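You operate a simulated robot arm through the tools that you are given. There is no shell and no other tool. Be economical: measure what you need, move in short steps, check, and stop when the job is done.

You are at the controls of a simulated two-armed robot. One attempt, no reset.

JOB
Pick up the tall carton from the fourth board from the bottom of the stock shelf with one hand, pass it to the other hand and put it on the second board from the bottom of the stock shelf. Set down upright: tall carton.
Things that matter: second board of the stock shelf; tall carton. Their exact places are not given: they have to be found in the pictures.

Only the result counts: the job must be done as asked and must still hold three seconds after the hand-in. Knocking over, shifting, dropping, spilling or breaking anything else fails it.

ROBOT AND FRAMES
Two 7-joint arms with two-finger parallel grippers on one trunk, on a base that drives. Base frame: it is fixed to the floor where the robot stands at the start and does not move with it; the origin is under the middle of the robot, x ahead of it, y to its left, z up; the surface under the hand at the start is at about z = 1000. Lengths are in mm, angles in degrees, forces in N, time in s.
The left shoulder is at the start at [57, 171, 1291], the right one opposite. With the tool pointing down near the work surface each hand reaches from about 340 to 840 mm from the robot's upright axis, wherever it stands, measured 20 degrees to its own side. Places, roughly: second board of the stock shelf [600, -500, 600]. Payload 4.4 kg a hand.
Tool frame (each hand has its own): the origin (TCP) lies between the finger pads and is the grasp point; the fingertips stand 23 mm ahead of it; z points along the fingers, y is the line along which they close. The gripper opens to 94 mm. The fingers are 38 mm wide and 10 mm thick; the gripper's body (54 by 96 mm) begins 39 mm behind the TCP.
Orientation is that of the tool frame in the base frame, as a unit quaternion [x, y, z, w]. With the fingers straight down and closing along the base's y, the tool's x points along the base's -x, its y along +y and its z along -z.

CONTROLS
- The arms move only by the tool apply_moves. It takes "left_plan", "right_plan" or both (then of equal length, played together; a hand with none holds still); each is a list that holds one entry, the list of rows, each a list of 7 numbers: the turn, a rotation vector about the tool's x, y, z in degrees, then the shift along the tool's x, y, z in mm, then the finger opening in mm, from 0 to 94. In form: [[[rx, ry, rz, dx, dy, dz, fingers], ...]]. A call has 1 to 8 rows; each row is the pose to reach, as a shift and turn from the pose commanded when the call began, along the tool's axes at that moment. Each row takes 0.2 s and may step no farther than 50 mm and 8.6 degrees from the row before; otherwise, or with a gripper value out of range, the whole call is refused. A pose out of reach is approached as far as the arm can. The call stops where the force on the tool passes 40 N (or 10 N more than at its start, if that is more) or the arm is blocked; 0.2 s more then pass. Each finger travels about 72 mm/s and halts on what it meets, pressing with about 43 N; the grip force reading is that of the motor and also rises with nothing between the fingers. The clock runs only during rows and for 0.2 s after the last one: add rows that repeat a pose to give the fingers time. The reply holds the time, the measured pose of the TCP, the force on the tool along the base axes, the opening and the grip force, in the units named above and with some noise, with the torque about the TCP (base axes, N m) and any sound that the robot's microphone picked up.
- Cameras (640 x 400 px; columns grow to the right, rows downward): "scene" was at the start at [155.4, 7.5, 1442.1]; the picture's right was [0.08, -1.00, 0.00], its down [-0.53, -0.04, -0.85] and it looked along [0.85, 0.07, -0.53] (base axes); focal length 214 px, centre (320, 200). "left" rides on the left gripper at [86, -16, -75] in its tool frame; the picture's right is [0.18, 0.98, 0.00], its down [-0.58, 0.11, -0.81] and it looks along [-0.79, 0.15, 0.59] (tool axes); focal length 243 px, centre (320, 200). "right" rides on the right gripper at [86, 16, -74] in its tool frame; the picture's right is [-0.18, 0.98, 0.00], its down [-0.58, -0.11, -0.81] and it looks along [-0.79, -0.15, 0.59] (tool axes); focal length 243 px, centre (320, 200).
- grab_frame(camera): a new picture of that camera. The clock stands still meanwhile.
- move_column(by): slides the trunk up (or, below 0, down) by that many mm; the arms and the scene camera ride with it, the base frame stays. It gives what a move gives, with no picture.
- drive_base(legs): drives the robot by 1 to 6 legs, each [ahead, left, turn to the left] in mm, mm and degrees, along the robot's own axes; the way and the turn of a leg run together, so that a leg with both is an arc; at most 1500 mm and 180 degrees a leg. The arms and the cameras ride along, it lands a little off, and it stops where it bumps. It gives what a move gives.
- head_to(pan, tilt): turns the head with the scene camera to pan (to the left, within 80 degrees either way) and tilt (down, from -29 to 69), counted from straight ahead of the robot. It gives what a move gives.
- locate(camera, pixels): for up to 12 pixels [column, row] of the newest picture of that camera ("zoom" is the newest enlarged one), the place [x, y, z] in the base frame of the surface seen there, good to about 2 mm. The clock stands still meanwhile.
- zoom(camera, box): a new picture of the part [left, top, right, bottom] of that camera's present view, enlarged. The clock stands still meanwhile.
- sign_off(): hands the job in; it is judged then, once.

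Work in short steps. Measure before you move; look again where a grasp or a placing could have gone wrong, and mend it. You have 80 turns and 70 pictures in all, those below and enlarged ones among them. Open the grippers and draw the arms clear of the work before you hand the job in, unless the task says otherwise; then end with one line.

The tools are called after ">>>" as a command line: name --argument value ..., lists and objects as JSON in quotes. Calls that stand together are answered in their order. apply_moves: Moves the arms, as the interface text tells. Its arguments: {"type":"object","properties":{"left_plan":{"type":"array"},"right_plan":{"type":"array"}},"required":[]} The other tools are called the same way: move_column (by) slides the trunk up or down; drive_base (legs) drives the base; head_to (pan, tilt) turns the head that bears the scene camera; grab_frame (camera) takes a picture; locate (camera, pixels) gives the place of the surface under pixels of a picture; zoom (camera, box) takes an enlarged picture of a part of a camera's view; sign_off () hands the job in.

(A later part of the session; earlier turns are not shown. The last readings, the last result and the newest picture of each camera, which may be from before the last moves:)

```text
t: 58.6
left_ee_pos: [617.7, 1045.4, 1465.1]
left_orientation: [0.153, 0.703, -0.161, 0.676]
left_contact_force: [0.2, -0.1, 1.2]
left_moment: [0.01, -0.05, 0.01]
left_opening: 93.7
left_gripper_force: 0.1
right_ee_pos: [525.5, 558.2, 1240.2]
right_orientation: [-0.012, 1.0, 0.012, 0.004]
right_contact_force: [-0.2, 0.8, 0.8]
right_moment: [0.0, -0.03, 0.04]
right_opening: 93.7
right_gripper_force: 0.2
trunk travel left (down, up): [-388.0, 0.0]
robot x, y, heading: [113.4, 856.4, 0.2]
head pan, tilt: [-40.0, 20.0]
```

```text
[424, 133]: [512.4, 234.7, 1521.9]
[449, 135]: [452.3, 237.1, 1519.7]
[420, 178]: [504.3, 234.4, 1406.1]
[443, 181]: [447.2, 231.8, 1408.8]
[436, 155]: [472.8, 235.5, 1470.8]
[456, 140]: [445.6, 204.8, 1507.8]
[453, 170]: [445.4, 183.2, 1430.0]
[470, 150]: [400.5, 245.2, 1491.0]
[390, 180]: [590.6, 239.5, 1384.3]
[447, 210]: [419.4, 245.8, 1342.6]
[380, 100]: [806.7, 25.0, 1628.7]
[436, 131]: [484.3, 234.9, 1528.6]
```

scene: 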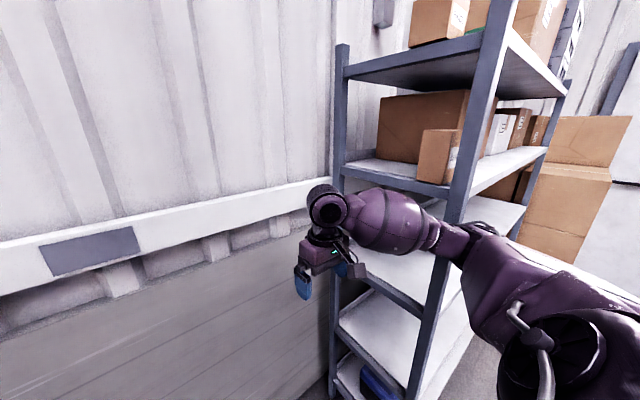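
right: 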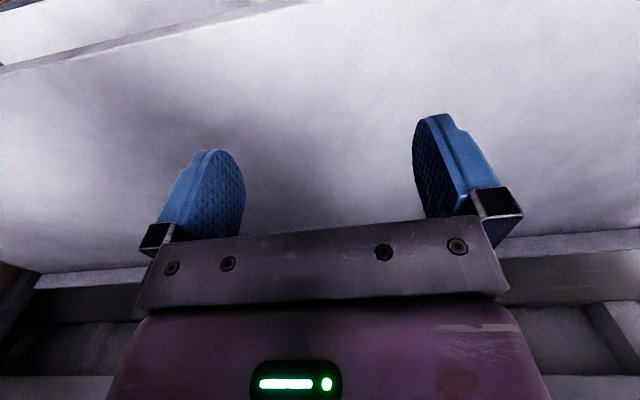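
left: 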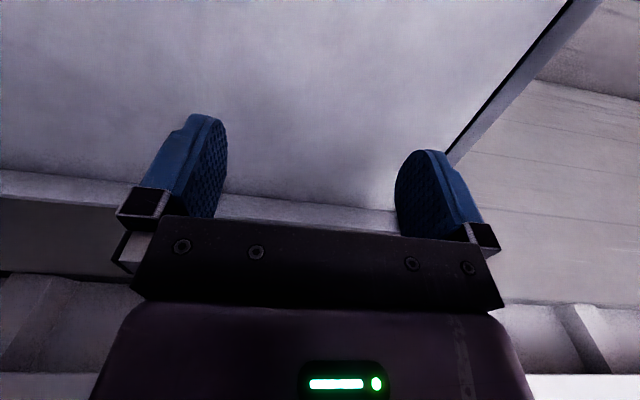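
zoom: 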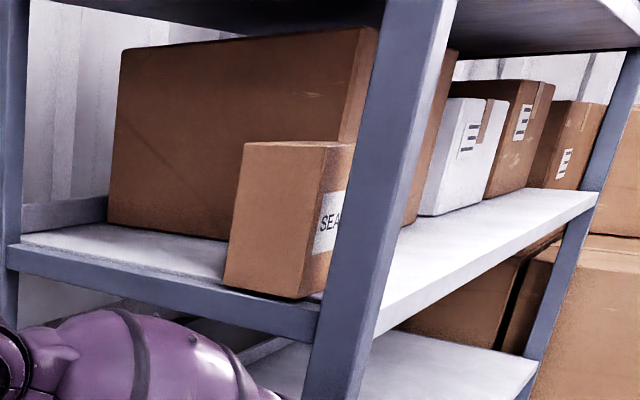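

Carton: x≈445–514, y≈135–235, z 1400–1530, all in the open between posts. I check the post's back edge and turn to heading -64° so that the left fingers point along -y.

>>> locate --camera "zoom" --pixels '[[358, 180], [350, 210], [338, 270], [325, 330], [372, 80], [300, 145], [240, 145], [226, 285], [298, 296]]'

>>> drive_base --legs '[[0, 0, -64]]'

>>> head_to --pan 5 --tilt 20

>>> grab_frame --camera "scene"

```text
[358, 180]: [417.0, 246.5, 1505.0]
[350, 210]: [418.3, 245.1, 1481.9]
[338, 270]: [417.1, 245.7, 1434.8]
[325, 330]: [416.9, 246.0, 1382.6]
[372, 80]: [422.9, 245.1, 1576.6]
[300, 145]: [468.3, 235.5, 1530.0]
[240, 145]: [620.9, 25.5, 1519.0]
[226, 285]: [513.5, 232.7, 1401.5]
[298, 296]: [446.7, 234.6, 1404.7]
```

```text
t: 61.8
left_ee_pos: [500.8, 488.1, 1465.1]
left_orientation: [0.502, 0.516, -0.494, 0.487]
left_contact_force: [0.4, 0.3, 0.2]
left_moment: [-0.02, 0.05, -0.01]
left_opening: 94.2
left_gripper_force: 0.2
right_ee_pos: [21.9, 357.1, 1240.6]
right_orientation: [0.521, 0.853, 0.008, 0.011]
right_contact_force: [-1.2, -0.3, 0.0]
right_moment: [0.01, -0.04, -0.01]
right_opening: 94.0
right_gripper_force: 0.1
trunk travel left (down, up): [-388.0, 0.0]
robot x, y, heading: [111.8, 857.4, -63.8]
head pan, tilt: [-40.0, 20.0]
```

```text
t: 63.0
left_ee_pos: [500.6, 487.3, 1465.2]
left_orientation: [0.502, 0.515, -0.495, 0.488]
left_contact_force: [0.2, -0.7, 0.4]
left_moment: [-0.04, 0.01, 0.0]
left_opening: 94.2
left_gripper_force: 0.1
right_ee_pos: [21.2, 357.1, 1240.1]
right_orientation: [0.52, 0.854, 0.008, 0.011]
right_contact_force: [0.3, -1.0, 0.9]
right_moment: [0.0, 0.0, 0.04]
right_opening: 94.1
right_gripper_force: 0.0
trunk travel left (down, up): [-388.0, 0.0]
robot x, y, heading: [114.0, 860.6, -63.8]
head pan, tilt: [5.0, 20.0]
```

```text
44 pictures are left
```

scene: 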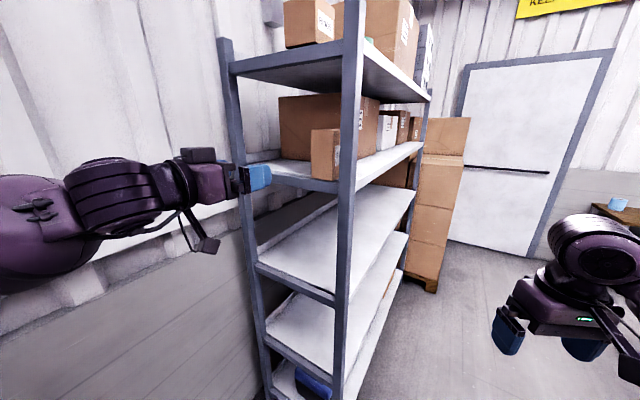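

Left tool now: z→-y, x→down, y→+x; TCP (501,487,1465). Drive base 120 mm toward -y, 20 toward -x.

>>> drive_base --legs '[[99, -71, 0]]'

>>> grab_frame --camera "scene"

```text
t: 64.2
left_ee_pos: [483.2, 366.6, 1465.7]
left_orientation: [0.503, 0.513, -0.496, 0.487]
left_contact_force: [0.5, -0.2, 0.4]
left_moment: [-0.01, -0.02, -0.01]
left_opening: 93.8
left_gripper_force: 0.2
right_ee_pos: [1.8, 237.4, 1240.6]
right_orientation: [0.522, 0.853, 0.009, 0.012]
right_contact_force: [-0.3, -1.2, 0.0]
right_moment: [0.0, 0.01, -0.01]
right_opening: 94.0
right_gripper_force: 0.1
trunk travel left (down, up): [-388.0, 0.0]
robot x, y, heading: [92.7, 746.0, -64.1]
head pan, tilt: [5.0, 20.0]
```

```text
43 pictures are left
```

scene: 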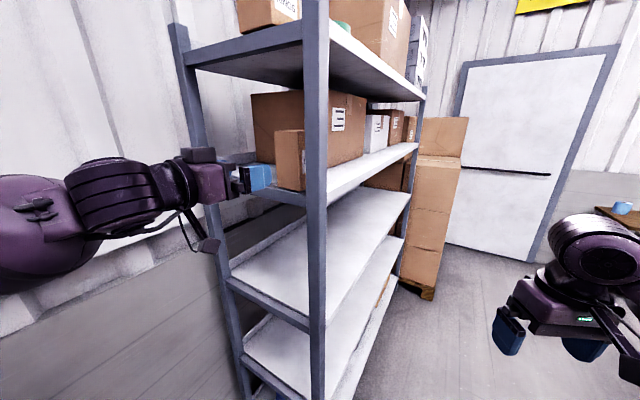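

Check the gap between the post's back edge and the carton closely.

>>> zoom --camera "scene" --box '[220, 110, 348, 214]'

```text
3.85 times, centred on (284, 162) of scene
```

zoom: 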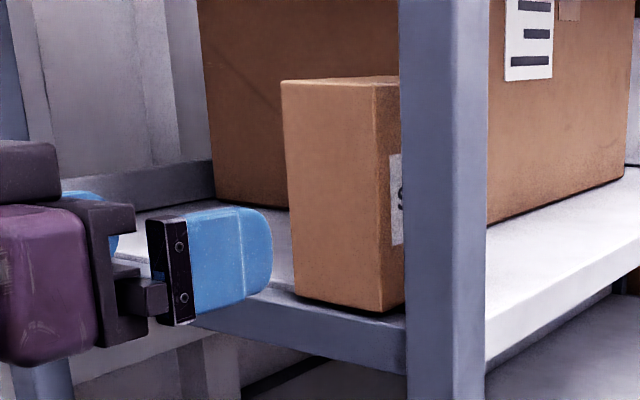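

>>> locate --camera "zoom" --pixels '[[403, 200], [403, 120], [407, 340], [452, 200], [372, 100], [382, 300], [380, 200], [285, 100], [296, 285], [205, 230], [262, 220], [245, 290]]'

```text
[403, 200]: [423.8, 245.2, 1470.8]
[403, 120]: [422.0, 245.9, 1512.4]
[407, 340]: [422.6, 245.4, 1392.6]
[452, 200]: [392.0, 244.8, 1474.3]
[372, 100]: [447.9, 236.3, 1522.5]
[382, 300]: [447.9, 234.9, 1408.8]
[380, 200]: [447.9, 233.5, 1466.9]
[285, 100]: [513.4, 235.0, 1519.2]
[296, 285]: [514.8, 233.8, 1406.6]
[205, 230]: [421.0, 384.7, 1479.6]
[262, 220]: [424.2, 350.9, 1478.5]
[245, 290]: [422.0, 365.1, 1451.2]
```

Post back edge x≈425, carton 446–515. Advance to y≈262 with opening 84, then verify.

>>> apply_moves --left_plan '[[[0, 0, 0, 2, -1, 20, 84], [0, 0, 0, 4, -2, 50, 84], [0, 0, 0, 7, -3, 80, 84], [0, 0, 0, 9, -3, 105, 84], [0, 0, 0, 9, -3, 105, 84]]]'

>>> zoom --camera "scene" --box '[220, 110, 348, 214]'

>>> grab_frame --camera "left"

```text
t: 65.4
left_ee_pos: [478.8, 263.1, 1451.9]
left_orientation: [0.502, 0.514, -0.495, 0.488]
left_contact_force: [0.1, 1.0, 0.3]
left_moment: [0.03, 0.01, -0.01]
left_opening: 83.9
left_gripper_force: 0.1
right_ee_pos: [2.8, 238.7, 1239.7]
right_orientation: [0.52, 0.854, 0.008, 0.01]
right_contact_force: [0.4, 0.2, 0.1]
right_moment: [-0.03, -0.02, 0.03]
right_opening: 94.0
right_gripper_force: 0.1
trunk travel left (down, up): [-388.0, 0.0]
robot x, y, heading: [95.1, 742.3, -63.8]
head pan, tilt: [5.0, 20.0]
```

```text
3.85 times, centred on (284, 162) of scene
```

zoom: 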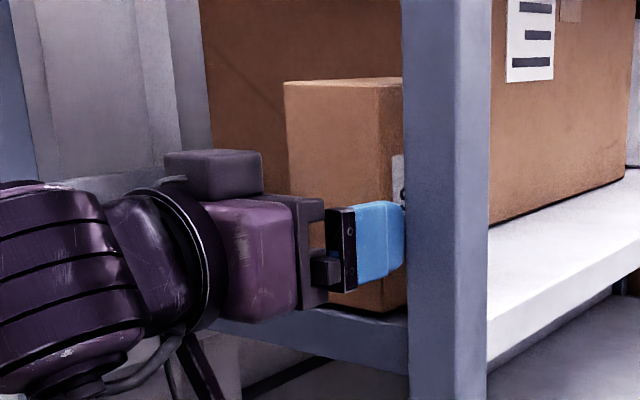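

```text
40 pictures are left
```

left: 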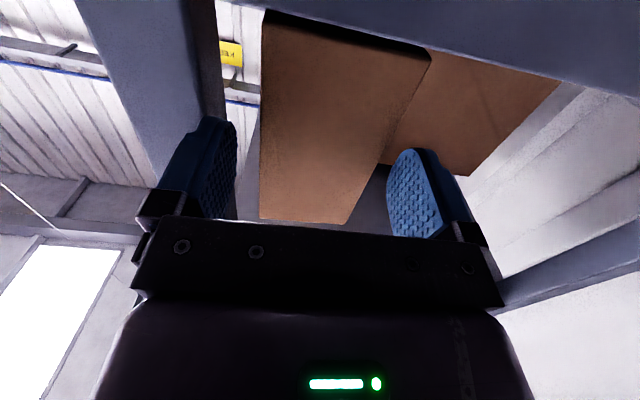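

Numbers agree (TCP x 479 vs carton centre 480). Advance 45 mm more and close.

>>> apply_moves --left_plan '[[[0, 0, 0, -1, 1, 23, 84], [0, 0, 0, -1, 1, 46, 84], [0, 0, 0, -1, 1, 46, 84]]]'

>>> grab_frame --camera "left"

```text
t: 65.9
left_ee_pos: [476.7, 248.1, 1452.5]
left_orientation: [0.506, 0.509, -0.498, 0.487]
left_contact_force: [3.8, 19.7, -1.3]
left_moment: [-0.46, -0.14, -0.92]
left_opening: 82.0
left_gripper_force: 0.0
right_ee_pos: [3.7, 239.7, 1239.7]
right_orientation: [0.521, 0.853, 0.007, 0.011]
right_contact_force: [0.4, -1.0, 0.3]
right_moment: [0.03, -0.02, 0.01]
right_opening: 94.0
right_gripper_force: 0.1
trunk travel left (down, up): [-388.0, 0.0]
robot x, y, heading: [94.2, 741.8, -63.8]
head pan, tilt: [5.0, 20.0]
stopped in row 2 (left hand): the force on the tool passed its limit at 68 N (the readings are from after the stop); the commanded pose is now the measured one
```

```text
39 pictures are left
```

left: 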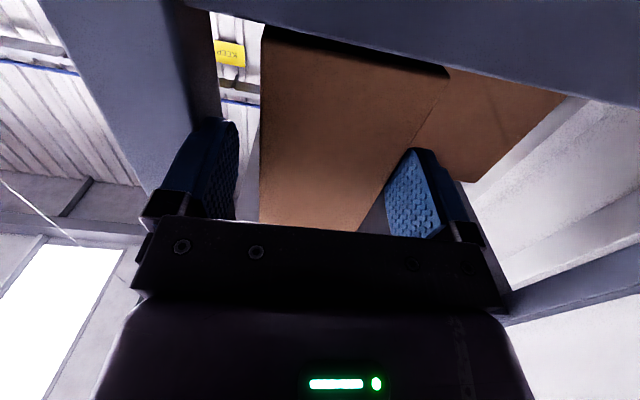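

Contact with lever ≈-47 mm: the front finger touched the post. Retreat 25 mm, shift +5 mm in x, opening 80, and try again.

>>> apply_moves --left_plan '[[[0, 0, 0, 0, 2, -25, 82], [0, 0, 0, 0, 6, -25, 79], [0, 0, 0, 0, 6, -25, 79]]]'

>>> zoom --camera "left" --box '[130, 0, 510, 240]'

```text
t: 66.7
left_ee_pos: [483.2, 270.7, 1453.0]
left_orientation: [0.505, 0.511, -0.497, 0.486]
left_contact_force: [1.0, 0.4, 0.1]
left_moment: [0.0, -0.01, 0.01]
left_opening: 78.9
left_gripper_force: 0.1
right_ee_pos: [2.3, 238.8, 1239.8]
right_orientation: [0.522, 0.853, 0.008, 0.011]
right_contact_force: [-0.4, 0.6, -0.5]
right_moment: [0.02, -0.01, 0.03]
right_opening: 93.6
right_gripper_force: 0.1
trunk travel left (down, up): [-388.0, 0.0]
robot x, y, heading: [97.0, 743.7, -63.9]
head pan, tilt: [5.0, 20.0]
```

```text
1.67 times, centred on (320, 120) of left
```

zoom: 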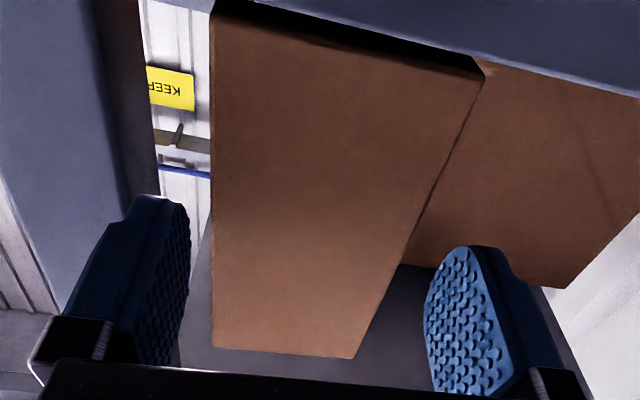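

Measure carton face, post edge and finger faces in this view.

>>> locate --camera "zoom" --pixels '[[216, 335], [352, 345], [470, 72], [215, 60], [120, 150], [147, 150], [187, 220], [430, 300], [415, 200], [125, 60]]'

```text
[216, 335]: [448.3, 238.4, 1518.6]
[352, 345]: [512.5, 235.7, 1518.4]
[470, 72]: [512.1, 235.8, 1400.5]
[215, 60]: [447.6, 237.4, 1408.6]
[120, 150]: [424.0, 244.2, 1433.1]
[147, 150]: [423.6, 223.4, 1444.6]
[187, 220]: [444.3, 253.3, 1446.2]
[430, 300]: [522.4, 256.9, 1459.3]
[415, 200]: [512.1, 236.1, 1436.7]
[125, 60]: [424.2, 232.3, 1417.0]
```

Fingers: inner faces 444/522, carton 447–513.5, post 424. Shift -2 mm and advance 54 mm in small rows.

>>> apply_moves --left_plan '[[[0, 0, 0, 0, -2, 14, 79], [0, 0, 0, 0, -2, 28, 79], [0, 0, 0, 0, -2, 42, 79], [0, 0, 0, 0, -2, 54, 79], [0, 0, 0, 0, -2, 54, 79]]]'

```text
t: 67.9
left_ee_pos: [480.0, 217.1, 1450.1]
left_orientation: [0.505, 0.512, -0.496, 0.487]
left_contact_force: [-0.4, -0.4, 0.4]
left_moment: [0.03, 0.02, -0.02]
left_opening: 78.8
left_gripper_force: 0.2
right_ee_pos: [2.3, 238.6, 1240.5]
right_orientation: [0.521, 0.853, 0.007, 0.011]
right_contact_force: [0.4, 0.1, 0.1]
right_moment: [0.03, 0.03, -0.01]
right_opening: 93.8
right_gripper_force: 0.0
trunk travel left (down, up): [-388.0, 0.0]
robot x, y, heading: [96.6, 745.5, -63.7]
head pan, tilt: [5.0, 20.0]
```

No contact; close the fingers.

>>> apply_moves --left_plan '[[[0, 0, 0, 0, 0, 0, 70], [0, 0, 0, 0, 0, 0, 55], [0, 0, 0, 0, 0, 0, 50], [0, 0, 0, 0, 0, 0, 50]]]'

>>> apply_moves --left_plan '[[[0, 0, 0, -10, 0, 0, 50], [0, 0, 0, -20, 0, 0, 50], [0, 0, 0, -20, 0, 0, 50]]]'

>>> grab_frame --camera "scene"

```text
t: 68.9
left_ee_pos: [481.0, 215.7, 1449.7]
left_orientation: [0.505, 0.512, -0.496, 0.486]
left_contact_force: [0.8, -1.0, 0.9]
left_moment: [0.01, -0.2, -0.06]
left_opening: 69.6
left_gripper_force: 43.4
right_ee_pos: [1.2, 239.2, 1240.3]
right_orientation: [0.521, 0.853, 0.009, 0.012]
right_contact_force: [0.1, 0.7, 0.5]
right_moment: [0.03, -0.03, 0.01]
right_opening: 94.0
right_gripper_force: 0.1
trunk travel left (down, up): [-388.0, 0.0]
robot x, y, heading: [93.3, 745.0, -64.0]
head pan, tilt: [5.0, 20.0]
```

```text
t: 69.7
left_ee_pos: [481.5, 216.2, 1469.1]
left_orientation: [0.506, 0.512, -0.497, 0.485]
left_contact_force: [0.0, -0.3, -2.4]
left_moment: [0.06, -0.04, 0.0]
left_opening: 69.8
left_gripper_force: 42.9
right_ee_pos: [3.6, 238.4, 1239.2]
right_orientation: [0.521, 0.853, 0.007, 0.011]
right_contact_force: [1.0, -0.5, -0.3]
right_moment: [0.01, 0.0, 0.02]
right_opening: 93.8
right_gripper_force: 0.0
trunk travel left (down, up): [-388.0, 0.0]
robot x, y, heading: [97.8, 739.1, -63.7]
head pan, tilt: [5.0, 20.0]
```

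```text
37 pictures are left
```

scene: 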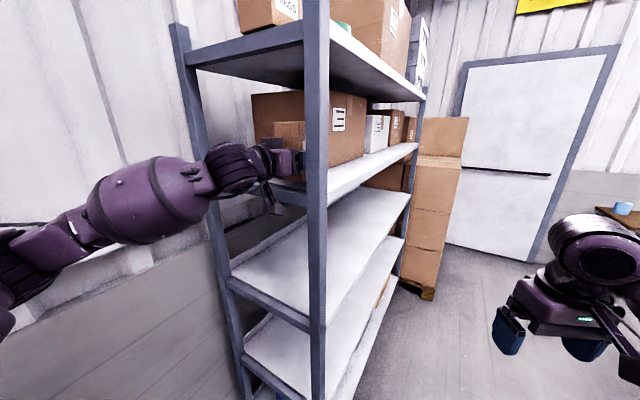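

Held (opening 69.7, 43 N) and lifted 20 mm. Withdraw along +y 180 mm.

>>> apply_moves --left_plan '[[[0, 0, 0, 0, 0, -30, 50], [0, 0, 0, 0, 0, -60, 50], [0, 0, 0, 0, 0, -90, 50], [0, 0, 0, 0, 0, -120, 50], [0, 0, 0, 0, 0, -150, 50], [0, 0, 0, 0, 0, -180, 50]]]'

>>> grab_frame --camera "scene"

```text
t: 71.1
left_ee_pos: [481.9, 397.9, 1476.4]
left_orientation: [0.505, 0.511, -0.497, 0.486]
left_contact_force: [-1.5, 0.6, -2.3]
left_moment: [0.07, -0.01, -0.03]
left_opening: 69.7
left_gripper_force: 43.4
right_ee_pos: [2.6, 240.4, 1241.2]
right_orientation: [0.521, 0.853, 0.008, 0.011]
right_contact_force: [0.2, 0.7, -0.7]
right_moment: [-0.03, -0.02, 0.03]
right_opening: 94.3
right_gripper_force: 0.1
trunk travel left (down, up): [-388.0, 0.0]
robot x, y, heading: [91.8, 741.2, -63.6]
head pan, tilt: [5.0, 20.0]
```

```text
36 pictures are left
```

scene: 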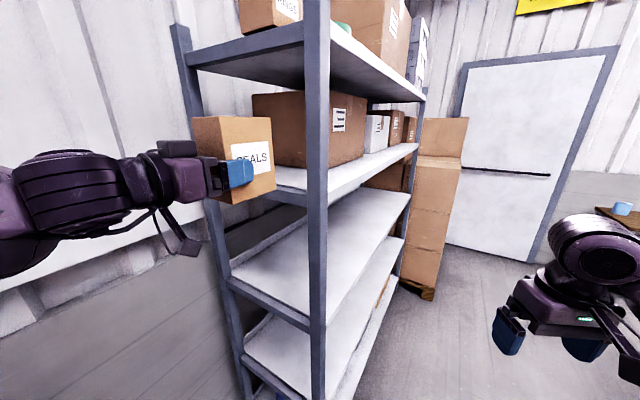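

Carton is clear of the shelf. I back the base 120 mm in +y, lower and centre the left hand, and raise the right hand.

>>> drive_base --legs '[[-107, 53, 0]]'

>>> apply_moves --left_plan '[[[0, 0, 0, 33, -22, 11, 50], [0, 0, 0, 66, -44, 22, 50], [0, 0, 0, 100, -67, 33, 50], [0, 0, 0, 133, -89, 44, 50], [0, 0, 0, 166, -112, 55, 50], [0, 0, 0, 200, -134, 67, 50]]]' --right_plan '[[[0, 0, 4.5, 0, 0, -33, 94], [0, 0, 9, 0, 0, -66, 94], [0, 0, 13.5, 0, 0, -100, 94], [0, 0, 18, 0, 0, -133, 94], [0, 0, 22, 0, 0, -166, 94], [0, 0, 26.5, 0, 0, -200, 94]]]'

>>> head_to --pan 0 --tilt 30

>>> grab_frame --camera "scene"

```text
t: 72.3
left_ee_pos: [481.9, 513.5, 1476.8]
left_orientation: [0.505, 0.511, -0.497, 0.486]
left_contact_force: [-0.7, 0.7, -2.4]
left_moment: [0.13, -0.05, 0.01]
left_opening: 69.7
left_gripper_force: 43.2
right_ee_pos: [2.3, 356.2, 1240.0]
right_orientation: [0.522, 0.853, 0.007, 0.011]
right_contact_force: [0.9, -0.4, 0.0]
right_moment: [-0.03, -0.01, 0.03]
right_opening: 94.3
right_gripper_force: 0.1
trunk travel left (down, up): [-388.0, 0.0]
robot x, y, heading: [95.1, 859.4, -63.7]
head pan, tilt: [5.0, 20.0]
```

```text
t: 73.7
left_ee_pos: [409.9, 490.4, 1298.1]
left_orientation: [0.511, 0.506, -0.503, 0.478]
left_contact_force: [-0.2, -0.4, -2.5]
left_moment: [0.07, 0.01, 0.0]
left_opening: 69.9
left_gripper_force: 42.8
left hand out of reach, approached as far as the arm can: row 1, 2, 3, 4, 5, 6
right_ee_pos: [-2.6, 354.4, 1438.3]
right_orientation: [0.705, 0.709, 0.011, 0.008]
right_contact_force: [0.3, -1.0, -0.2]
right_moment: [0.03, 0.0, -0.01]
right_opening: 94.1
right_gripper_force: 0.1
trunk travel left (down, up): [-388.0, 0.0]
robot x, y, heading: [96.3, 857.4, -63.9]
head pan, tilt: [5.0, 20.0]
```

```text
t: 74.4
left_ee_pos: [411.5, 490.3, 1299.7]
left_orientation: [0.511, 0.507, -0.503, 0.478]
left_contact_force: [0.9, 0.1, -3.2]
left_moment: [0.08, 0.01, 0.0]
left_opening: 69.8
left_gripper_force: 43.6
right_ee_pos: [-1.9, 355.9, 1440.6]
right_orientation: [0.705, 0.709, 0.009, 0.009]
right_contact_force: [0.1, 0.4, 0.2]
right_moment: [-0.04, -0.02, -0.01]
right_opening: 93.7
right_gripper_force: 0.1
trunk travel left (down, up): [-388.0, 0.0]
robot x, y, heading: [95.1, 859.5, -63.9]
head pan, tilt: [0.0, 30.0]
```

```text
35 pictures are left
```

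scene: 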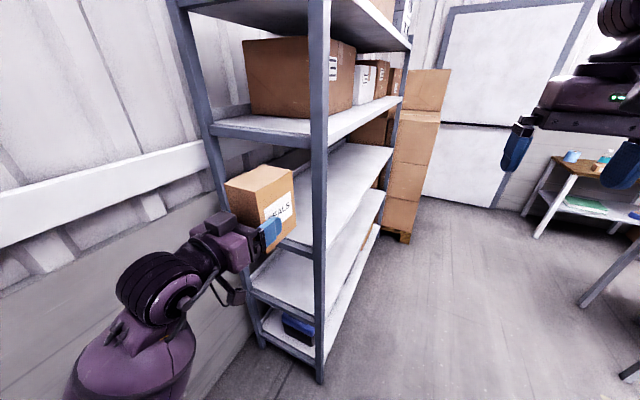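

Left hand halted at its inner limit (411,490,1300), still holding upright. Measure the carton's top for the right-hand grasp.

>>> zoom --camera "scene" --box '[190, 140, 330, 280]'

>>> locate --camera "scene" --pixels '[[265, 167], [291, 171], [262, 188], [230, 183], [260, 177], [245, 200], [280, 200], [292, 225]]'

```text
2.86 times, centred on (260, 210) of scene
```

zoom: 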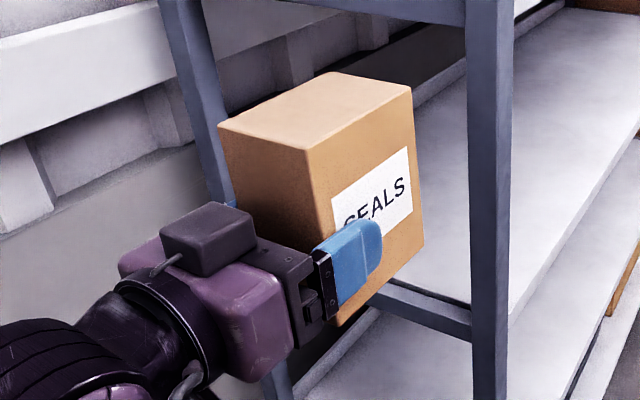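

```text
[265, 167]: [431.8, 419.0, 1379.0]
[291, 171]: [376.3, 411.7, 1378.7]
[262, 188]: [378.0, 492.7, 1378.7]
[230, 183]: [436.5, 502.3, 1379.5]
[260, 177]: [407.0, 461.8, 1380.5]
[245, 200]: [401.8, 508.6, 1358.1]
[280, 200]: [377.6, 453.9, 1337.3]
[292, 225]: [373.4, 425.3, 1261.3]
```

Carton top z≈1379, centre (408.5,459). Move the right hand over at 1440 height, mostly along its y.

>>> apply_moves --right_plan '[[[0, 0, 0, 11, 44, -2, 94], [0, 0, 0, 22, 88, -4, 94], [0, 0, 0, 33, 132, -6, 94], [0, 0, 0, 44, 176, -8, 94], [0, 0, 0, 55, 220, -10, 94], [0, 0, 0, 66, 264, -12, 94], [0, 0, 0, 77, 308, -14, 94], [0, 0, 0, 88, 352, -16, 94]]]'

>>> grab_frame --camera "scene"

>>> grab_frame --camera "right"

```text
t: 76.2
left_ee_pos: [412.9, 491.3, 1298.7]
left_orientation: [0.512, 0.506, -0.504, 0.477]
left_contact_force: [0.4, 0.3, -2.7]
left_moment: [0.1, 0.01, -0.08]
left_opening: 69.8
left_gripper_force: 43.1
right_ee_pos: [351.8, 448.6, 1465.5]
right_orientation: [0.704, 0.71, 0.009, 0.008]
right_contact_force: [0.2, 0.6, 0.0]
right_moment: [-0.01, 0.08, 0.0]
right_opening: 94.0
right_gripper_force: 0.1
trunk travel left (down, up): [-388.0, 0.0]
robot x, y, heading: [97.6, 861.6, -64.2]
head pan, tilt: [0.0, 30.0]
```

```text
33 pictures are left
```

scene: 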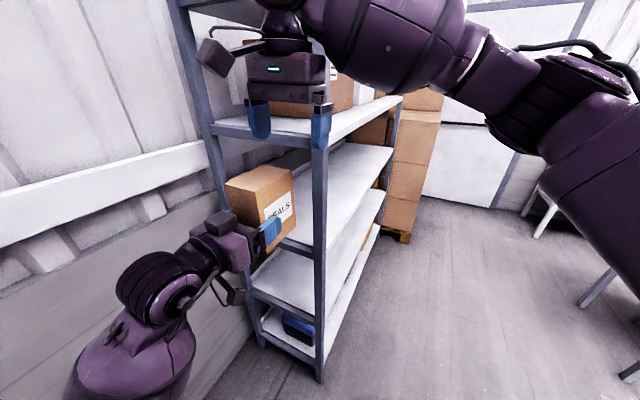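

```text
32 pictures are left
```

right: 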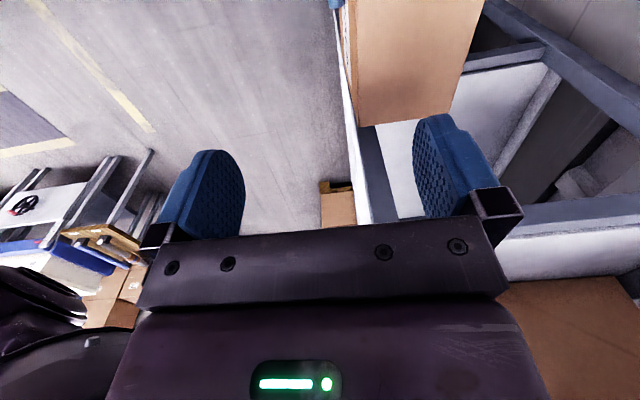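

Shift 54 mm along +x, descend 65 mm to just above finger engagement, then re-look.

>>> apply_moves --right_plan '[[[0, 0, 0, 4, 30, 0, 94], [0, 0, 0, 7, 55, 0, 94], [0, 0, 0, 7, 55, 30, 94], [0, 0, 0, 7, 55, 50, 94], [0, 0, 0, 7, 55, 50, 94]]]'

>>> grab_frame --camera "right"

>>> zoom --camera "scene" --box '[170, 60, 360, 280]'

```text
t: 77.4
left_ee_pos: [410.8, 490.5, 1299.5]
left_orientation: [0.512, 0.506, -0.503, 0.477]
left_contact_force: [0.0, -0.3, -1.5]
left_moment: [0.06, -0.03, 0.01]
left_opening: 69.9
left_gripper_force: 43.5
right_ee_pos: [404.3, 456.3, 1415.9]
right_orientation: [0.704, 0.71, 0.01, 0.009]
right_contact_force: [-1.2, 0.1, 0.3]
right_moment: [0.01, 0.03, -0.01]
right_opening: 94.2
right_gripper_force: 0.1
trunk travel left (down, up): [-388.0, 0.0]
robot x, y, heading: [98.8, 859.4, -63.6]
head pan, tilt: [0.0, 30.0]
```

```text
31 pictures are left
```

right: 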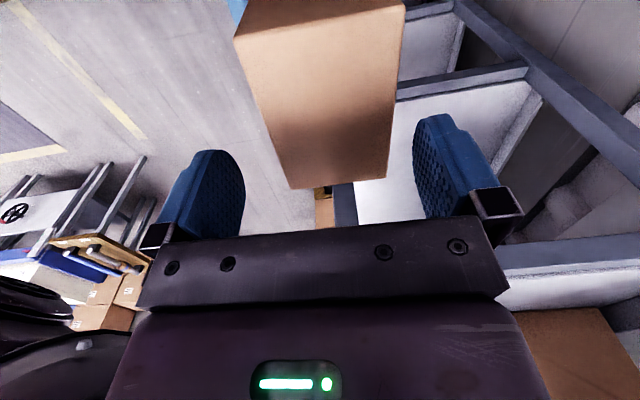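

```text
1.82 times, centred on (265, 170) of scene
```

zoom: 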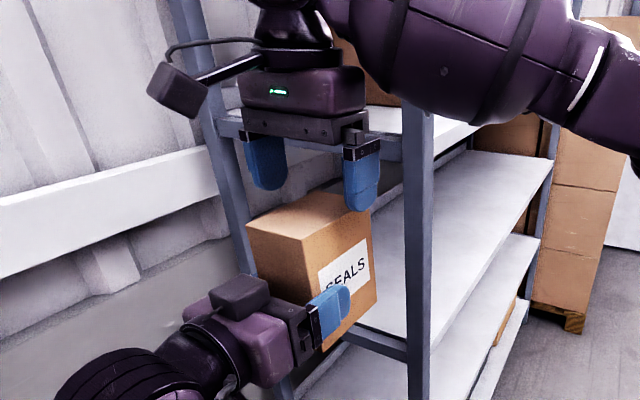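

Carton sits centred between the right fingers. Descend 56 mm and close.

>>> apply_moves --right_plan '[[[0, 0, 0, 0, 3, 20, 94], [0, 0, 0, 0, 3, 40, 94], [0, 0, 0, 0, 3, 56, 94], [0, 0, 0, 0, 3, 56, 75], [0, 0, 0, 0, 3, 56, 55], [0, 0, 0, 0, 3, 56, 50], [0, 0, 0, 0, 3, 56, 50]]]'

>>> zoom --camera "scene" --box '[170, 60, 360, 280]'

```text
t: 79.0
left_ee_pos: [410.4, 490.1, 1298.6]
left_orientation: [0.514, 0.505, -0.504, 0.475]
left_contact_force: [-35.2, 2.4, -10.9]
left_moment: [-0.39, -2.77, 0.47]
left_opening: 70.4
left_gripper_force: 42.9
right_ee_pos: [408.2, 456.6, 1360.2]
right_orientation: [0.705, 0.709, 0.012, 0.01]
right_contact_force: [35.4, -2.2, 7.9]
right_moment: [0.63, 0.57, -1.67]
right_opening: 72.2
right_gripper_force: 42.8
trunk travel left (down, up): [-388.0, 0.0]
robot x, y, heading: [93.3, 857.3, -63.9]
head pan, tilt: [0.0, 30.0]
```

```text
1.82 times, centred on (265, 170) of scene
```

zoom: 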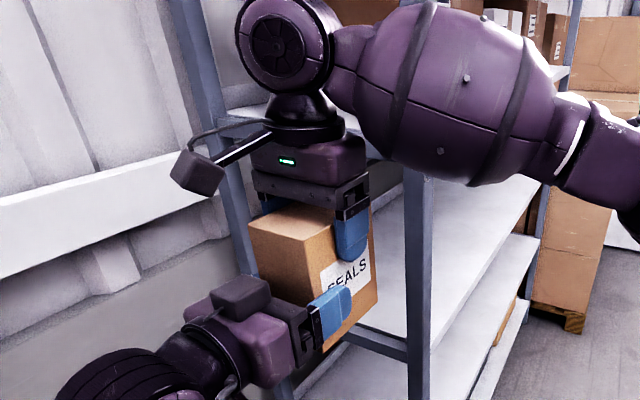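

Both hands hold (right 72.2 mm, 43 N). Open the left hand.

>>> apply_moves --left_plan '[[[0, 0, 0, 0, 0, 0, 75], [0, 0, 0, 0, 0, 0, 85], [0, 0, 0, 0, 0, 0, 94], [0, 0, 0, 0, 0, 0, 94]]]'

>>> zoom --camera "scene" --box '[170, 60, 360, 280]'

```text
t: 80.0
left_ee_pos: [411.4, 491.0, 1298.8]
left_orientation: [0.511, 0.507, -0.503, 0.478]
left_contact_force: [-0.1, 0.6, -0.2]
left_moment: [0.01, -0.03, -0.03]
left_opening: 94.2
left_gripper_force: 0.0
right_ee_pos: [407.7, 454.9, 1360.1]
right_orientation: [0.704, 0.71, 0.01, 0.009]
right_contact_force: [0.1, -0.7, -2.8]
right_moment: [0.02, 0.01, 0.03]
right_opening: 69.9
right_gripper_force: 44.0
trunk travel left (down, up): [-388.0, 0.0]
robot x, y, heading: [94.3, 858.4, -64.1]
head pan, tilt: [0.0, 30.0]
```

```text
1.82 times, centred on (265, 170) of scene
```

zoom: 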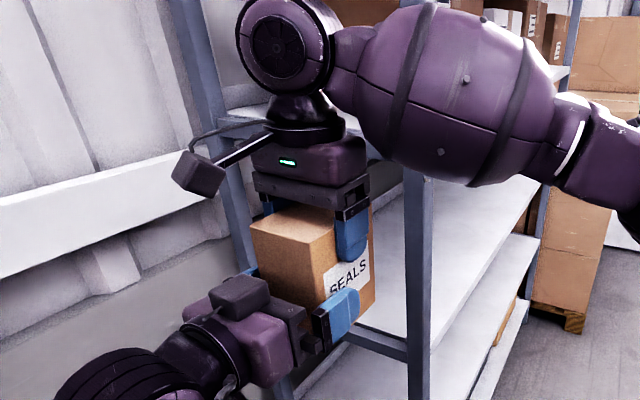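

Right hand holds alone. Lift it 110 mm clear of the left fingers, then shift it to robot-right and check.

>>> apply_moves --right_plan '[[[0, 0, 0, 0, 0, -37, 50], [0, 0, 0, 0, 0, -74, 50], [0, 0, 0, 0, 0, -110, 50], [0, 0, 0, -16, -36, -110, 50], [0, 0, 0, -34, -72, -110, 50], [0, 0, 0, -52, -108, -110, 50], [0, 0, 0, -70, -144, -110, 50], [0, 0, 0, -88, -180, -110, 50]]]'

>>> head_to --pan 20 --tilt 30

>>> grab_frame --camera "scene"

```text
t: 81.8
left_ee_pos: [408.5, 489.7, 1300.2]
left_orientation: [0.512, 0.506, -0.503, 0.478]
left_contact_force: [-0.2, -0.3, -0.2]
left_moment: [-0.03, 0.02, 0.01]
left_opening: 94.4
left_gripper_force: 0.2
right_ee_pos: [224.2, 363.9, 1466.6]
right_orientation: [0.704, 0.71, 0.011, 0.008]
right_contact_force: [-0.8, -0.2, -1.3]
right_moment: [-0.02, 0.01, 0.01]
right_opening: 69.8
right_gripper_force: 43.3
trunk travel left (down, up): [-388.0, 0.0]
robot x, y, heading: [96.1, 856.8, -63.6]
head pan, tilt: [0.0, 30.0]
```

```text
t: 82.6
left_ee_pos: [410.8, 491.0, 1298.9]
left_orientation: [0.512, 0.506, -0.504, 0.478]
left_contact_force: [-0.2, -0.4, 0.6]
left_moment: [0.0, 0.0, 0.03]
left_opening: 93.7
left_gripper_force: 0.0
right_ee_pos: [226.6, 363.5, 1467.2]
right_orientation: [0.704, 0.71, 0.011, 0.009]
right_contact_force: [-0.2, -0.2, -2.0]
right_moment: [0.02, -0.01, -0.02]
right_opening: 70.0
right_gripper_force: 43.5
trunk travel left (down, up): [-388.0, 0.0]
robot x, y, heading: [95.6, 859.1, -64.1]
head pan, tilt: [20.0, 30.0]
```

```text
27 pictures are left
```

scene: 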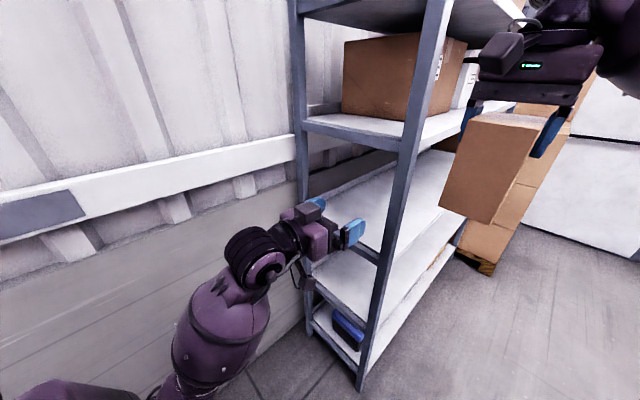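

Left hand is free; raise it ~240 mm so it later stays above the right arm's work.

>>> apply_moves --left_plan '[[[0, 0, 0, -40, 5, 0, 94], [0, 0, 0, -80, 10, 0, 94], [0, 0, 0, -120, 15, 0, 94], [0, 0, 0, -160, 20, 0, 94], [0, 0, 0, -200, 25, 0, 94], [0, 0, 0, -240, 30, 0, 94]]]'

>>> head_to --pan 50 --tilt 20

>>> grab_frame --camera "scene"

```text
t: 84.0
left_ee_pos: [446.7, 481.6, 1538.4]
left_orientation: [0.505, 0.511, -0.497, 0.486]
left_contact_force: [0.2, 1.0, -0.5]
left_moment: [0.0, 0.0, -0.02]
left_opening: 93.8
left_gripper_force: 0.1
left hand out of reach, approached as far as the arm can: row 1, 2, 3
right_ee_pos: [227.2, 364.1, 1467.0]
right_orientation: [0.704, 0.71, 0.011, 0.009]
right_contact_force: [-1.1, -0.1, -2.1]
right_moment: [-0.01, -0.02, -0.05]
right_opening: 70.2
right_gripper_force: 42.9
trunk travel left (down, up): [-388.0, 0.0]
robot x, y, heading: [94.5, 858.8, -63.6]
head pan, tilt: [20.0, 30.0]
```

```text
t: 85.0
left_ee_pos: [445.1, 481.5, 1536.9]
left_orientation: [0.506, 0.511, -0.497, 0.486]
left_contact_force: [0.2, 0.7, 0.0]
left_moment: [-0.03, -0.01, -0.02]
left_opening: 93.8
left_gripper_force: 0.1
right_ee_pos: [228.3, 363.8, 1467.2]
right_orientation: [0.704, 0.71, 0.011, 0.008]
right_contact_force: [-0.4, -0.1, -2.6]
right_moment: [-0.03, 0.01, 0.01]
right_opening: 70.0
right_gripper_force: 43.0
trunk travel left (down, up): [-388.0, 0.0]
robot x, y, heading: [96.5, 858.6, -63.7]
head pan, tilt: [50.0, 20.0]
```

```text
26 pictures are left
```

scene: 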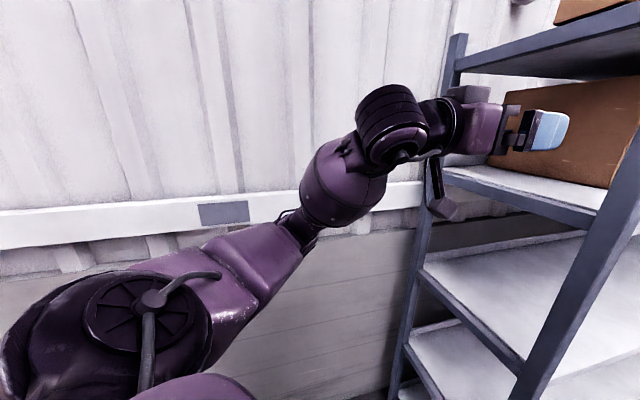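

Measure left elbow, wall/rail and shelf side (second board end).

>>> locate --camera "scene" --pixels '[[300, 235], [260, 240], [340, 180], [225, 215], [250, 350], [400, 190], [420, 260], [470, 320], [520, 365], [405, 350]]'

```text
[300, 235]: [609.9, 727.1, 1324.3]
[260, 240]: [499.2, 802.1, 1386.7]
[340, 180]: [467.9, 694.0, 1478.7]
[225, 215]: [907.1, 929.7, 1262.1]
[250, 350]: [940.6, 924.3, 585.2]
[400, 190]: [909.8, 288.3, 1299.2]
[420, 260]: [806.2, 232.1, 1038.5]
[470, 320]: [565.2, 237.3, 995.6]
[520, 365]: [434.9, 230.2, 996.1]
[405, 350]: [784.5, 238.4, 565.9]
```

Left elbow reach is fine if I turn first. Turn to -90°, then shift +x ~264 (robot left) to x≈360.

>>> drive_base --legs '[[0, 0, -26.3], [-40, 264, 0]]'

>>> head_to --pan 0 --tilt 45

>>> grab_frame --camera "scene"

```text
t: 89.2
left_ee_pos: [503.9, 403.3, 1538.0]
left_orientation: [0.609, 0.382, -0.595, 0.359]
left_contact_force: [0.8, -0.2, 0.2]
left_moment: [0.02, 0.0, -0.02]
left_opening: 93.9
left_gripper_force: 0.0
right_ee_pos: [254.9, 394.8, 1467.3]
right_orientation: [0.847, 0.531, 0.008, 0.011]
right_contact_force: [-0.4, 0.7, -2.7]
right_moment: [-0.01, 0.03, 0.0]
right_opening: 69.9
right_gripper_force: 42.7
trunk travel left (down, up): [-388.0, 0.0]
robot x, y, heading: [360.9, 898.0, -90.3]
head pan, tilt: [50.0, 20.0]
```

```text
t: 90.4
left_ee_pos: [503.7, 403.3, 1538.0]
left_orientation: [0.61, 0.381, -0.595, 0.358]
left_contact_force: [-0.4, -1.1, 1.2]
left_moment: [0.0, 0.01, 0.0]
left_opening: 93.8
left_gripper_force: 0.0
right_ee_pos: [256.5, 396.3, 1468.1]
right_orientation: [0.847, 0.531, 0.008, 0.01]
right_contact_force: [0.7, -0.6, -2.9]
right_moment: [-0.02, 0.0, -0.01]
right_opening: 69.7
right_gripper_force: 42.9
trunk travel left (down, up): [-388.0, 0.0]
robot x, y, heading: [360.6, 896.7, -90.3]
head pan, tilt: [0.0, 45.0]
```

```text
25 pictures are left
```

scene: 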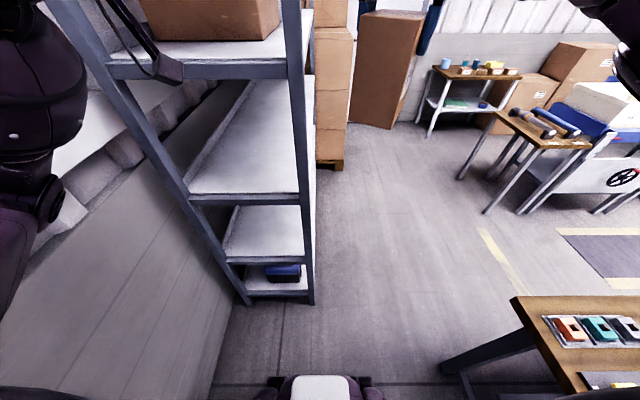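

Clear. Lower the trunk fully and yaw the right hand back square to the shelf.

>>> move_column --by -388

>>> apply_moves --right_plan '[[[0, 0, -6.5, 0, 0, 40, 50], [0, 0, -13, 0, 0, 80, 50], [0, 0, -19.5, 0, 0, 120, 50], [0, 0, -26, 0, 0, 160, 50], [0, 0, -26, 0, 0, 200, 50], [0, 0, -26, 0, 0, 240, 50], [0, 0, -26, 0, 0, 280, 50], [0, 0, -26, 0, 0, 320, 50]]]'

>>> head_to --pan 0 --tilt 30

>>> grab_frame --camera "scene"

```text
t: 94.1
left_ee_pos: [501.8, 244.9, 832.0]
left_orientation: [0.698, 0.566, -0.421, 0.122]
left_contact_force: [0.0, 0.0, 0.6]
left_moment: [-0.02, 0.03, 0.03]
left_opening: 94.3
left_gripper_force: 0.1
right_ee_pos: [255.7, 395.7, 1080.6]
right_orientation: [0.848, 0.53, 0.008, 0.011]
right_contact_force: [0.4, -0.4, -1.5]
right_moment: [0.03, -0.01, 0.0]
right_opening: 69.6
right_gripper_force: 43.5
trunk travel left (down, up): [0.0, 388.0]
robot x, y, heading: [355.3, 894.8, -90.4]
head pan, tilt: [0.0, 45.0]
```

```text
t: 94.7
left_ee_pos: [504.0, 244.8, 832.7]
left_orientation: [0.698, 0.566, -0.421, 0.122]
left_contact_force: [-0.3, 0.2, 0.4]
left_moment: [0.0, -0.04, 0.03]
left_opening: 94.0
left_gripper_force: 0.1
right_ee_pos: [260.4, 390.6, 1025.1]
right_orientation: [0.804, 0.595, 0.016, 0.015]
right_contact_force: [-5.3, -15.1, 10.4]
right_moment: [2.58, -0.97, -0.01]
right_opening: 69.9
right_gripper_force: 43.2
trunk travel left (down, up): [0.0, 388.0]
robot x, y, heading: [359.4, 895.9, -90.1]
head pan, tilt: [0.0, 45.0]
stopped in row 2 (right hand): the force on the tool passed its limit at 73 N (the readings are from after the stop); the commanded pose is now the measured one
```

```text
t: 95.5
left_ee_pos: [503.5, 244.5, 832.6]
left_orientation: [0.698, 0.566, -0.421, 0.121]
left_contact_force: [-0.4, 1.0, -0.1]
left_moment: [-0.01, -0.01, 0.01]
left_opening: 94.1
left_gripper_force: 0.0
right_ee_pos: [260.0, 391.5, 1027.1]
right_orientation: [0.805, 0.593, 0.02, 0.014]
right_contact_force: [-10.3, -20.5, 79.8]
right_moment: [10.37, -4.29, 0.33]
right_opening: 69.7
right_gripper_force: 43.2
trunk travel left (down, up): [0.0, 388.0]
robot x, y, heading: [357.7, 895.2, -90.3]
head pan, tilt: [0.0, 30.0]
```

```text
24 pictures are left
```

scene: 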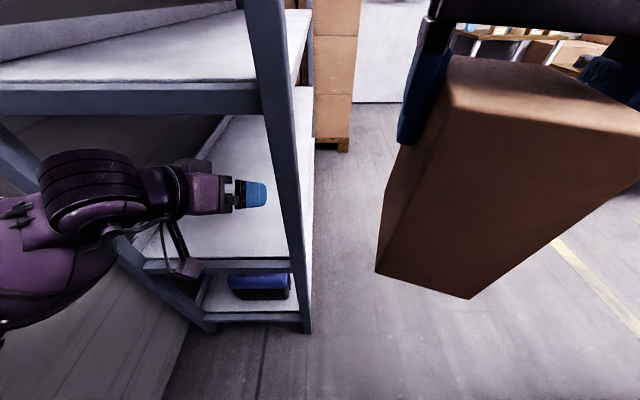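

Unexpected: the left arm got deflected while lowering (hand at z 832, tilted), and the right hand reads a strong upward load. Relieve the right by raising it 30 mm and look.

>>> apply_moves --right_plan '[[[0, 0, 0, 0, 0, -15, 50], [0, 0, 0, 0, 0, -35, 50]]]'

>>> grab_frame --camera "right"

>>> head_to --pan -45 --tilt 30

>>> grab_frame --camera "scene"

```text
t: 96.1
left_ee_pos: [502.9, 243.5, 832.3]
left_orientation: [0.698, 0.566, -0.421, 0.121]
left_contact_force: [0.3, 0.6, -0.3]
left_moment: [-0.01, 0.04, 0.01]
left_opening: 94.1
left_gripper_force: 0.0
right_ee_pos: [258.4, 394.8, 1057.3]
right_orientation: [0.801, 0.599, 0.014, 0.013]
right_contact_force: [1.4, -1.1, -0.6]
right_moment: [0.23, 0.03, -0.19]
right_opening: 69.7
right_gripper_force: 42.7
trunk travel left (down, up): [0.0, 388.0]
robot x, y, heading: [360.2, 894.7, -90.2]
head pan, tilt: [0.0, 30.0]
```

```text
23 pictures are left
```

right: 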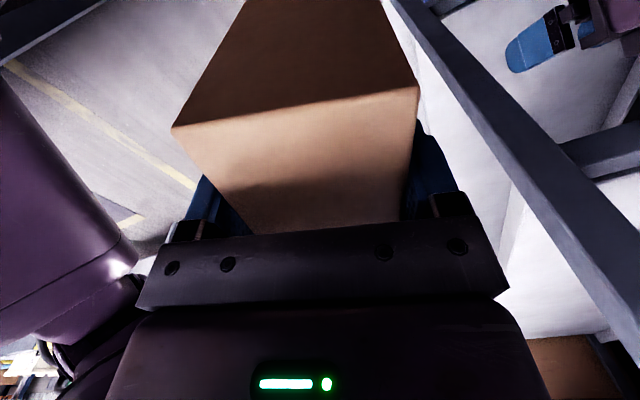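

```text
t: 97.2
left_ee_pos: [503.8, 243.8, 832.5]
left_orientation: [0.698, 0.566, -0.421, 0.121]
left_contact_force: [-0.3, -0.5, -0.4]
left_moment: [-0.01, -0.01, 0.04]
left_opening: 94.0
left_gripper_force: 0.1
right_ee_pos: [257.6, 393.5, 1057.7]
right_orientation: [0.803, 0.596, 0.015, 0.014]
right_contact_force: [0.6, 0.2, -3.8]
right_moment: [0.02, -0.01, 0.03]
right_opening: 69.9
right_gripper_force: 43.1
trunk travel left (down, up): [0.0, 388.0]
robot x, y, heading: [360.1, 900.4, -90.4]
head pan, tilt: [-45.0, 30.0]
```

```text
22 pictures are left
```

scene: 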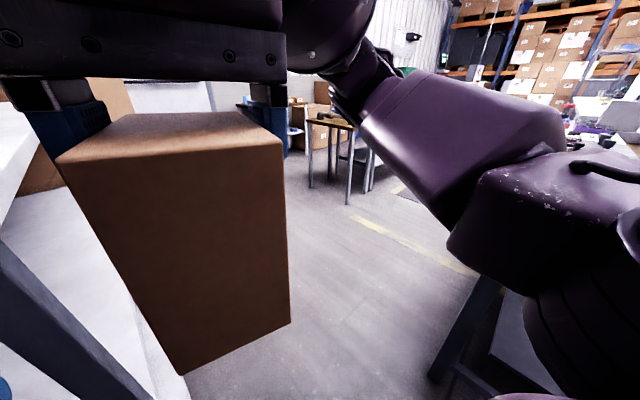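

Load is gone after raising. I measure the right elbow, carton and the bench part visible near (490,320) to see what blocked.

>>> locate --camera "scene" --pixels '[[345, 85], [375, 120], [460, 225], [470, 310], [520, 320], [440, 370], [300, 50], [150, 120], [240, 118], [285, 145], [290, 320], [185, 370]]'

>>> head_to --pan 35 --tilt 20

>>> grab_frame --camera "scene"

```text
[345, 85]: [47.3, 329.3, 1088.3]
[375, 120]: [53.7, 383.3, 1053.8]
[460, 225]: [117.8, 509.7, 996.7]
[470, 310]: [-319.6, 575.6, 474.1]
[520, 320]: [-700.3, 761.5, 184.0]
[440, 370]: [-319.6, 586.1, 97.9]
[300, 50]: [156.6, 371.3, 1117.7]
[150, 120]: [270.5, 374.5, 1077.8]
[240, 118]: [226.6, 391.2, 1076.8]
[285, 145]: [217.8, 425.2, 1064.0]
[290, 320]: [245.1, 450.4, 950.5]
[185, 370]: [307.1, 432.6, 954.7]
```

```text
t: 98.7
left_ee_pos: [502.8, 243.8, 832.8]
left_orientation: [0.698, 0.567, -0.42, 0.121]
left_contact_force: [-0.4, 0.1, 0.2]
left_moment: [-0.02, 0.02, 0.0]
left_opening: 93.7
left_gripper_force: 0.1
right_ee_pos: [259.7, 389.2, 1061.7]
right_orientation: [0.811, 0.585, 0.022, 0.014]
right_contact_force: [36.9, -71.3, 58.5]
right_moment: [11.2, 0.38, -6.5]
right_opening: 70.1
right_gripper_force: 43.0
trunk travel left (down, up): [0.0, 388.0]
robot x, y, heading: [360.5, 896.6, -90.6]
head pan, tilt: [35.0, 20.0]
```

```text
21 pictures are left
```

scene: 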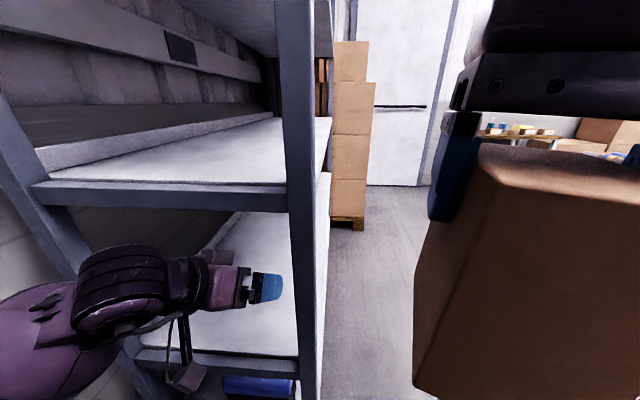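

The reading shows the torso leans forward as the trunk goes down (camera now at about fwd 370), so the head presses the right hand. Move the right hand forward away from the head and finish its yaw, then back the base up.

>>> apply_moves --right_plan '[[[0, 0, 0, -35, 0, 0, 50], [0, 0, 0, -70, 0, 0, 50], [0, 0, 0, -100, 0, 0, 50], [0, 0, -6, -130, 0, 0, 50], [0, 0, -12, -150, 0, 0, 50], [0, 0, -17, -170, 0, 0, 50]]]'

>>> drive_base --legs '[[-150, 0, 0]]'

>>> grab_frame --camera "scene"

```text
t: 100.1
left_ee_pos: [503.1, 244.6, 833.1]
left_orientation: [0.698, 0.567, -0.42, 0.121]
left_contact_force: [-0.6, -0.2, 0.4]
left_moment: [0.01, 0.03, -0.01]
left_opening: 93.9
left_gripper_force: 0.1
right_ee_pos: [208.6, 229.5, 1057.2]
right_orientation: [0.706, 0.708, 0.013, 0.016]
right_contact_force: [0.1, -0.4, -2.1]
right_moment: [0.02, -0.01, 0.0]
right_opening: 69.6
right_gripper_force: 42.9
trunk travel left (down, up): [0.0, 388.0]
robot x, y, heading: [361.2, 896.9, -90.4]
head pan, tilt: [35.0, 20.0]
```

```text
t: 101.5
left_ee_pos: [504.6, 392.7, 833.3]
left_orientation: [0.697, 0.567, -0.42, 0.122]
left_contact_force: [-0.4, -0.7, 0.3]
left_moment: [0.02, -0.01, -0.02]
left_opening: 94.0
left_gripper_force: 0.1
right_ee_pos: [210.4, 378.5, 1058.3]
right_orientation: [0.705, 0.709, 0.014, 0.016]
right_contact_force: [0.1, -0.8, -2.7]
right_moment: [-0.03, 0.0, 0.02]
right_opening: 69.8
right_gripper_force: 43.3
trunk travel left (down, up): [0.0, 388.0]
robot x, y, heading: [356.8, 1044.8, -90.3]
head pan, tilt: [35.0, 20.0]
```

```text
20 pictures are left
```

scene: 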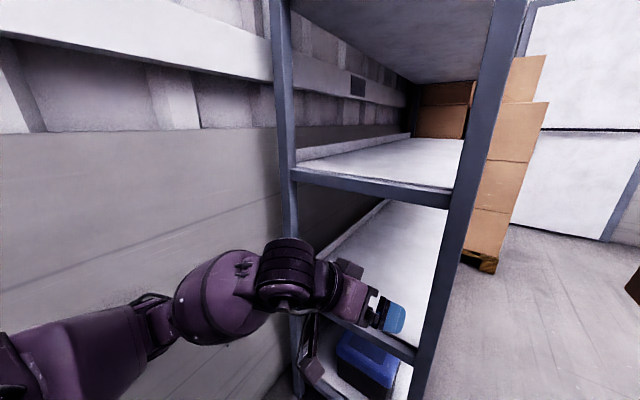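

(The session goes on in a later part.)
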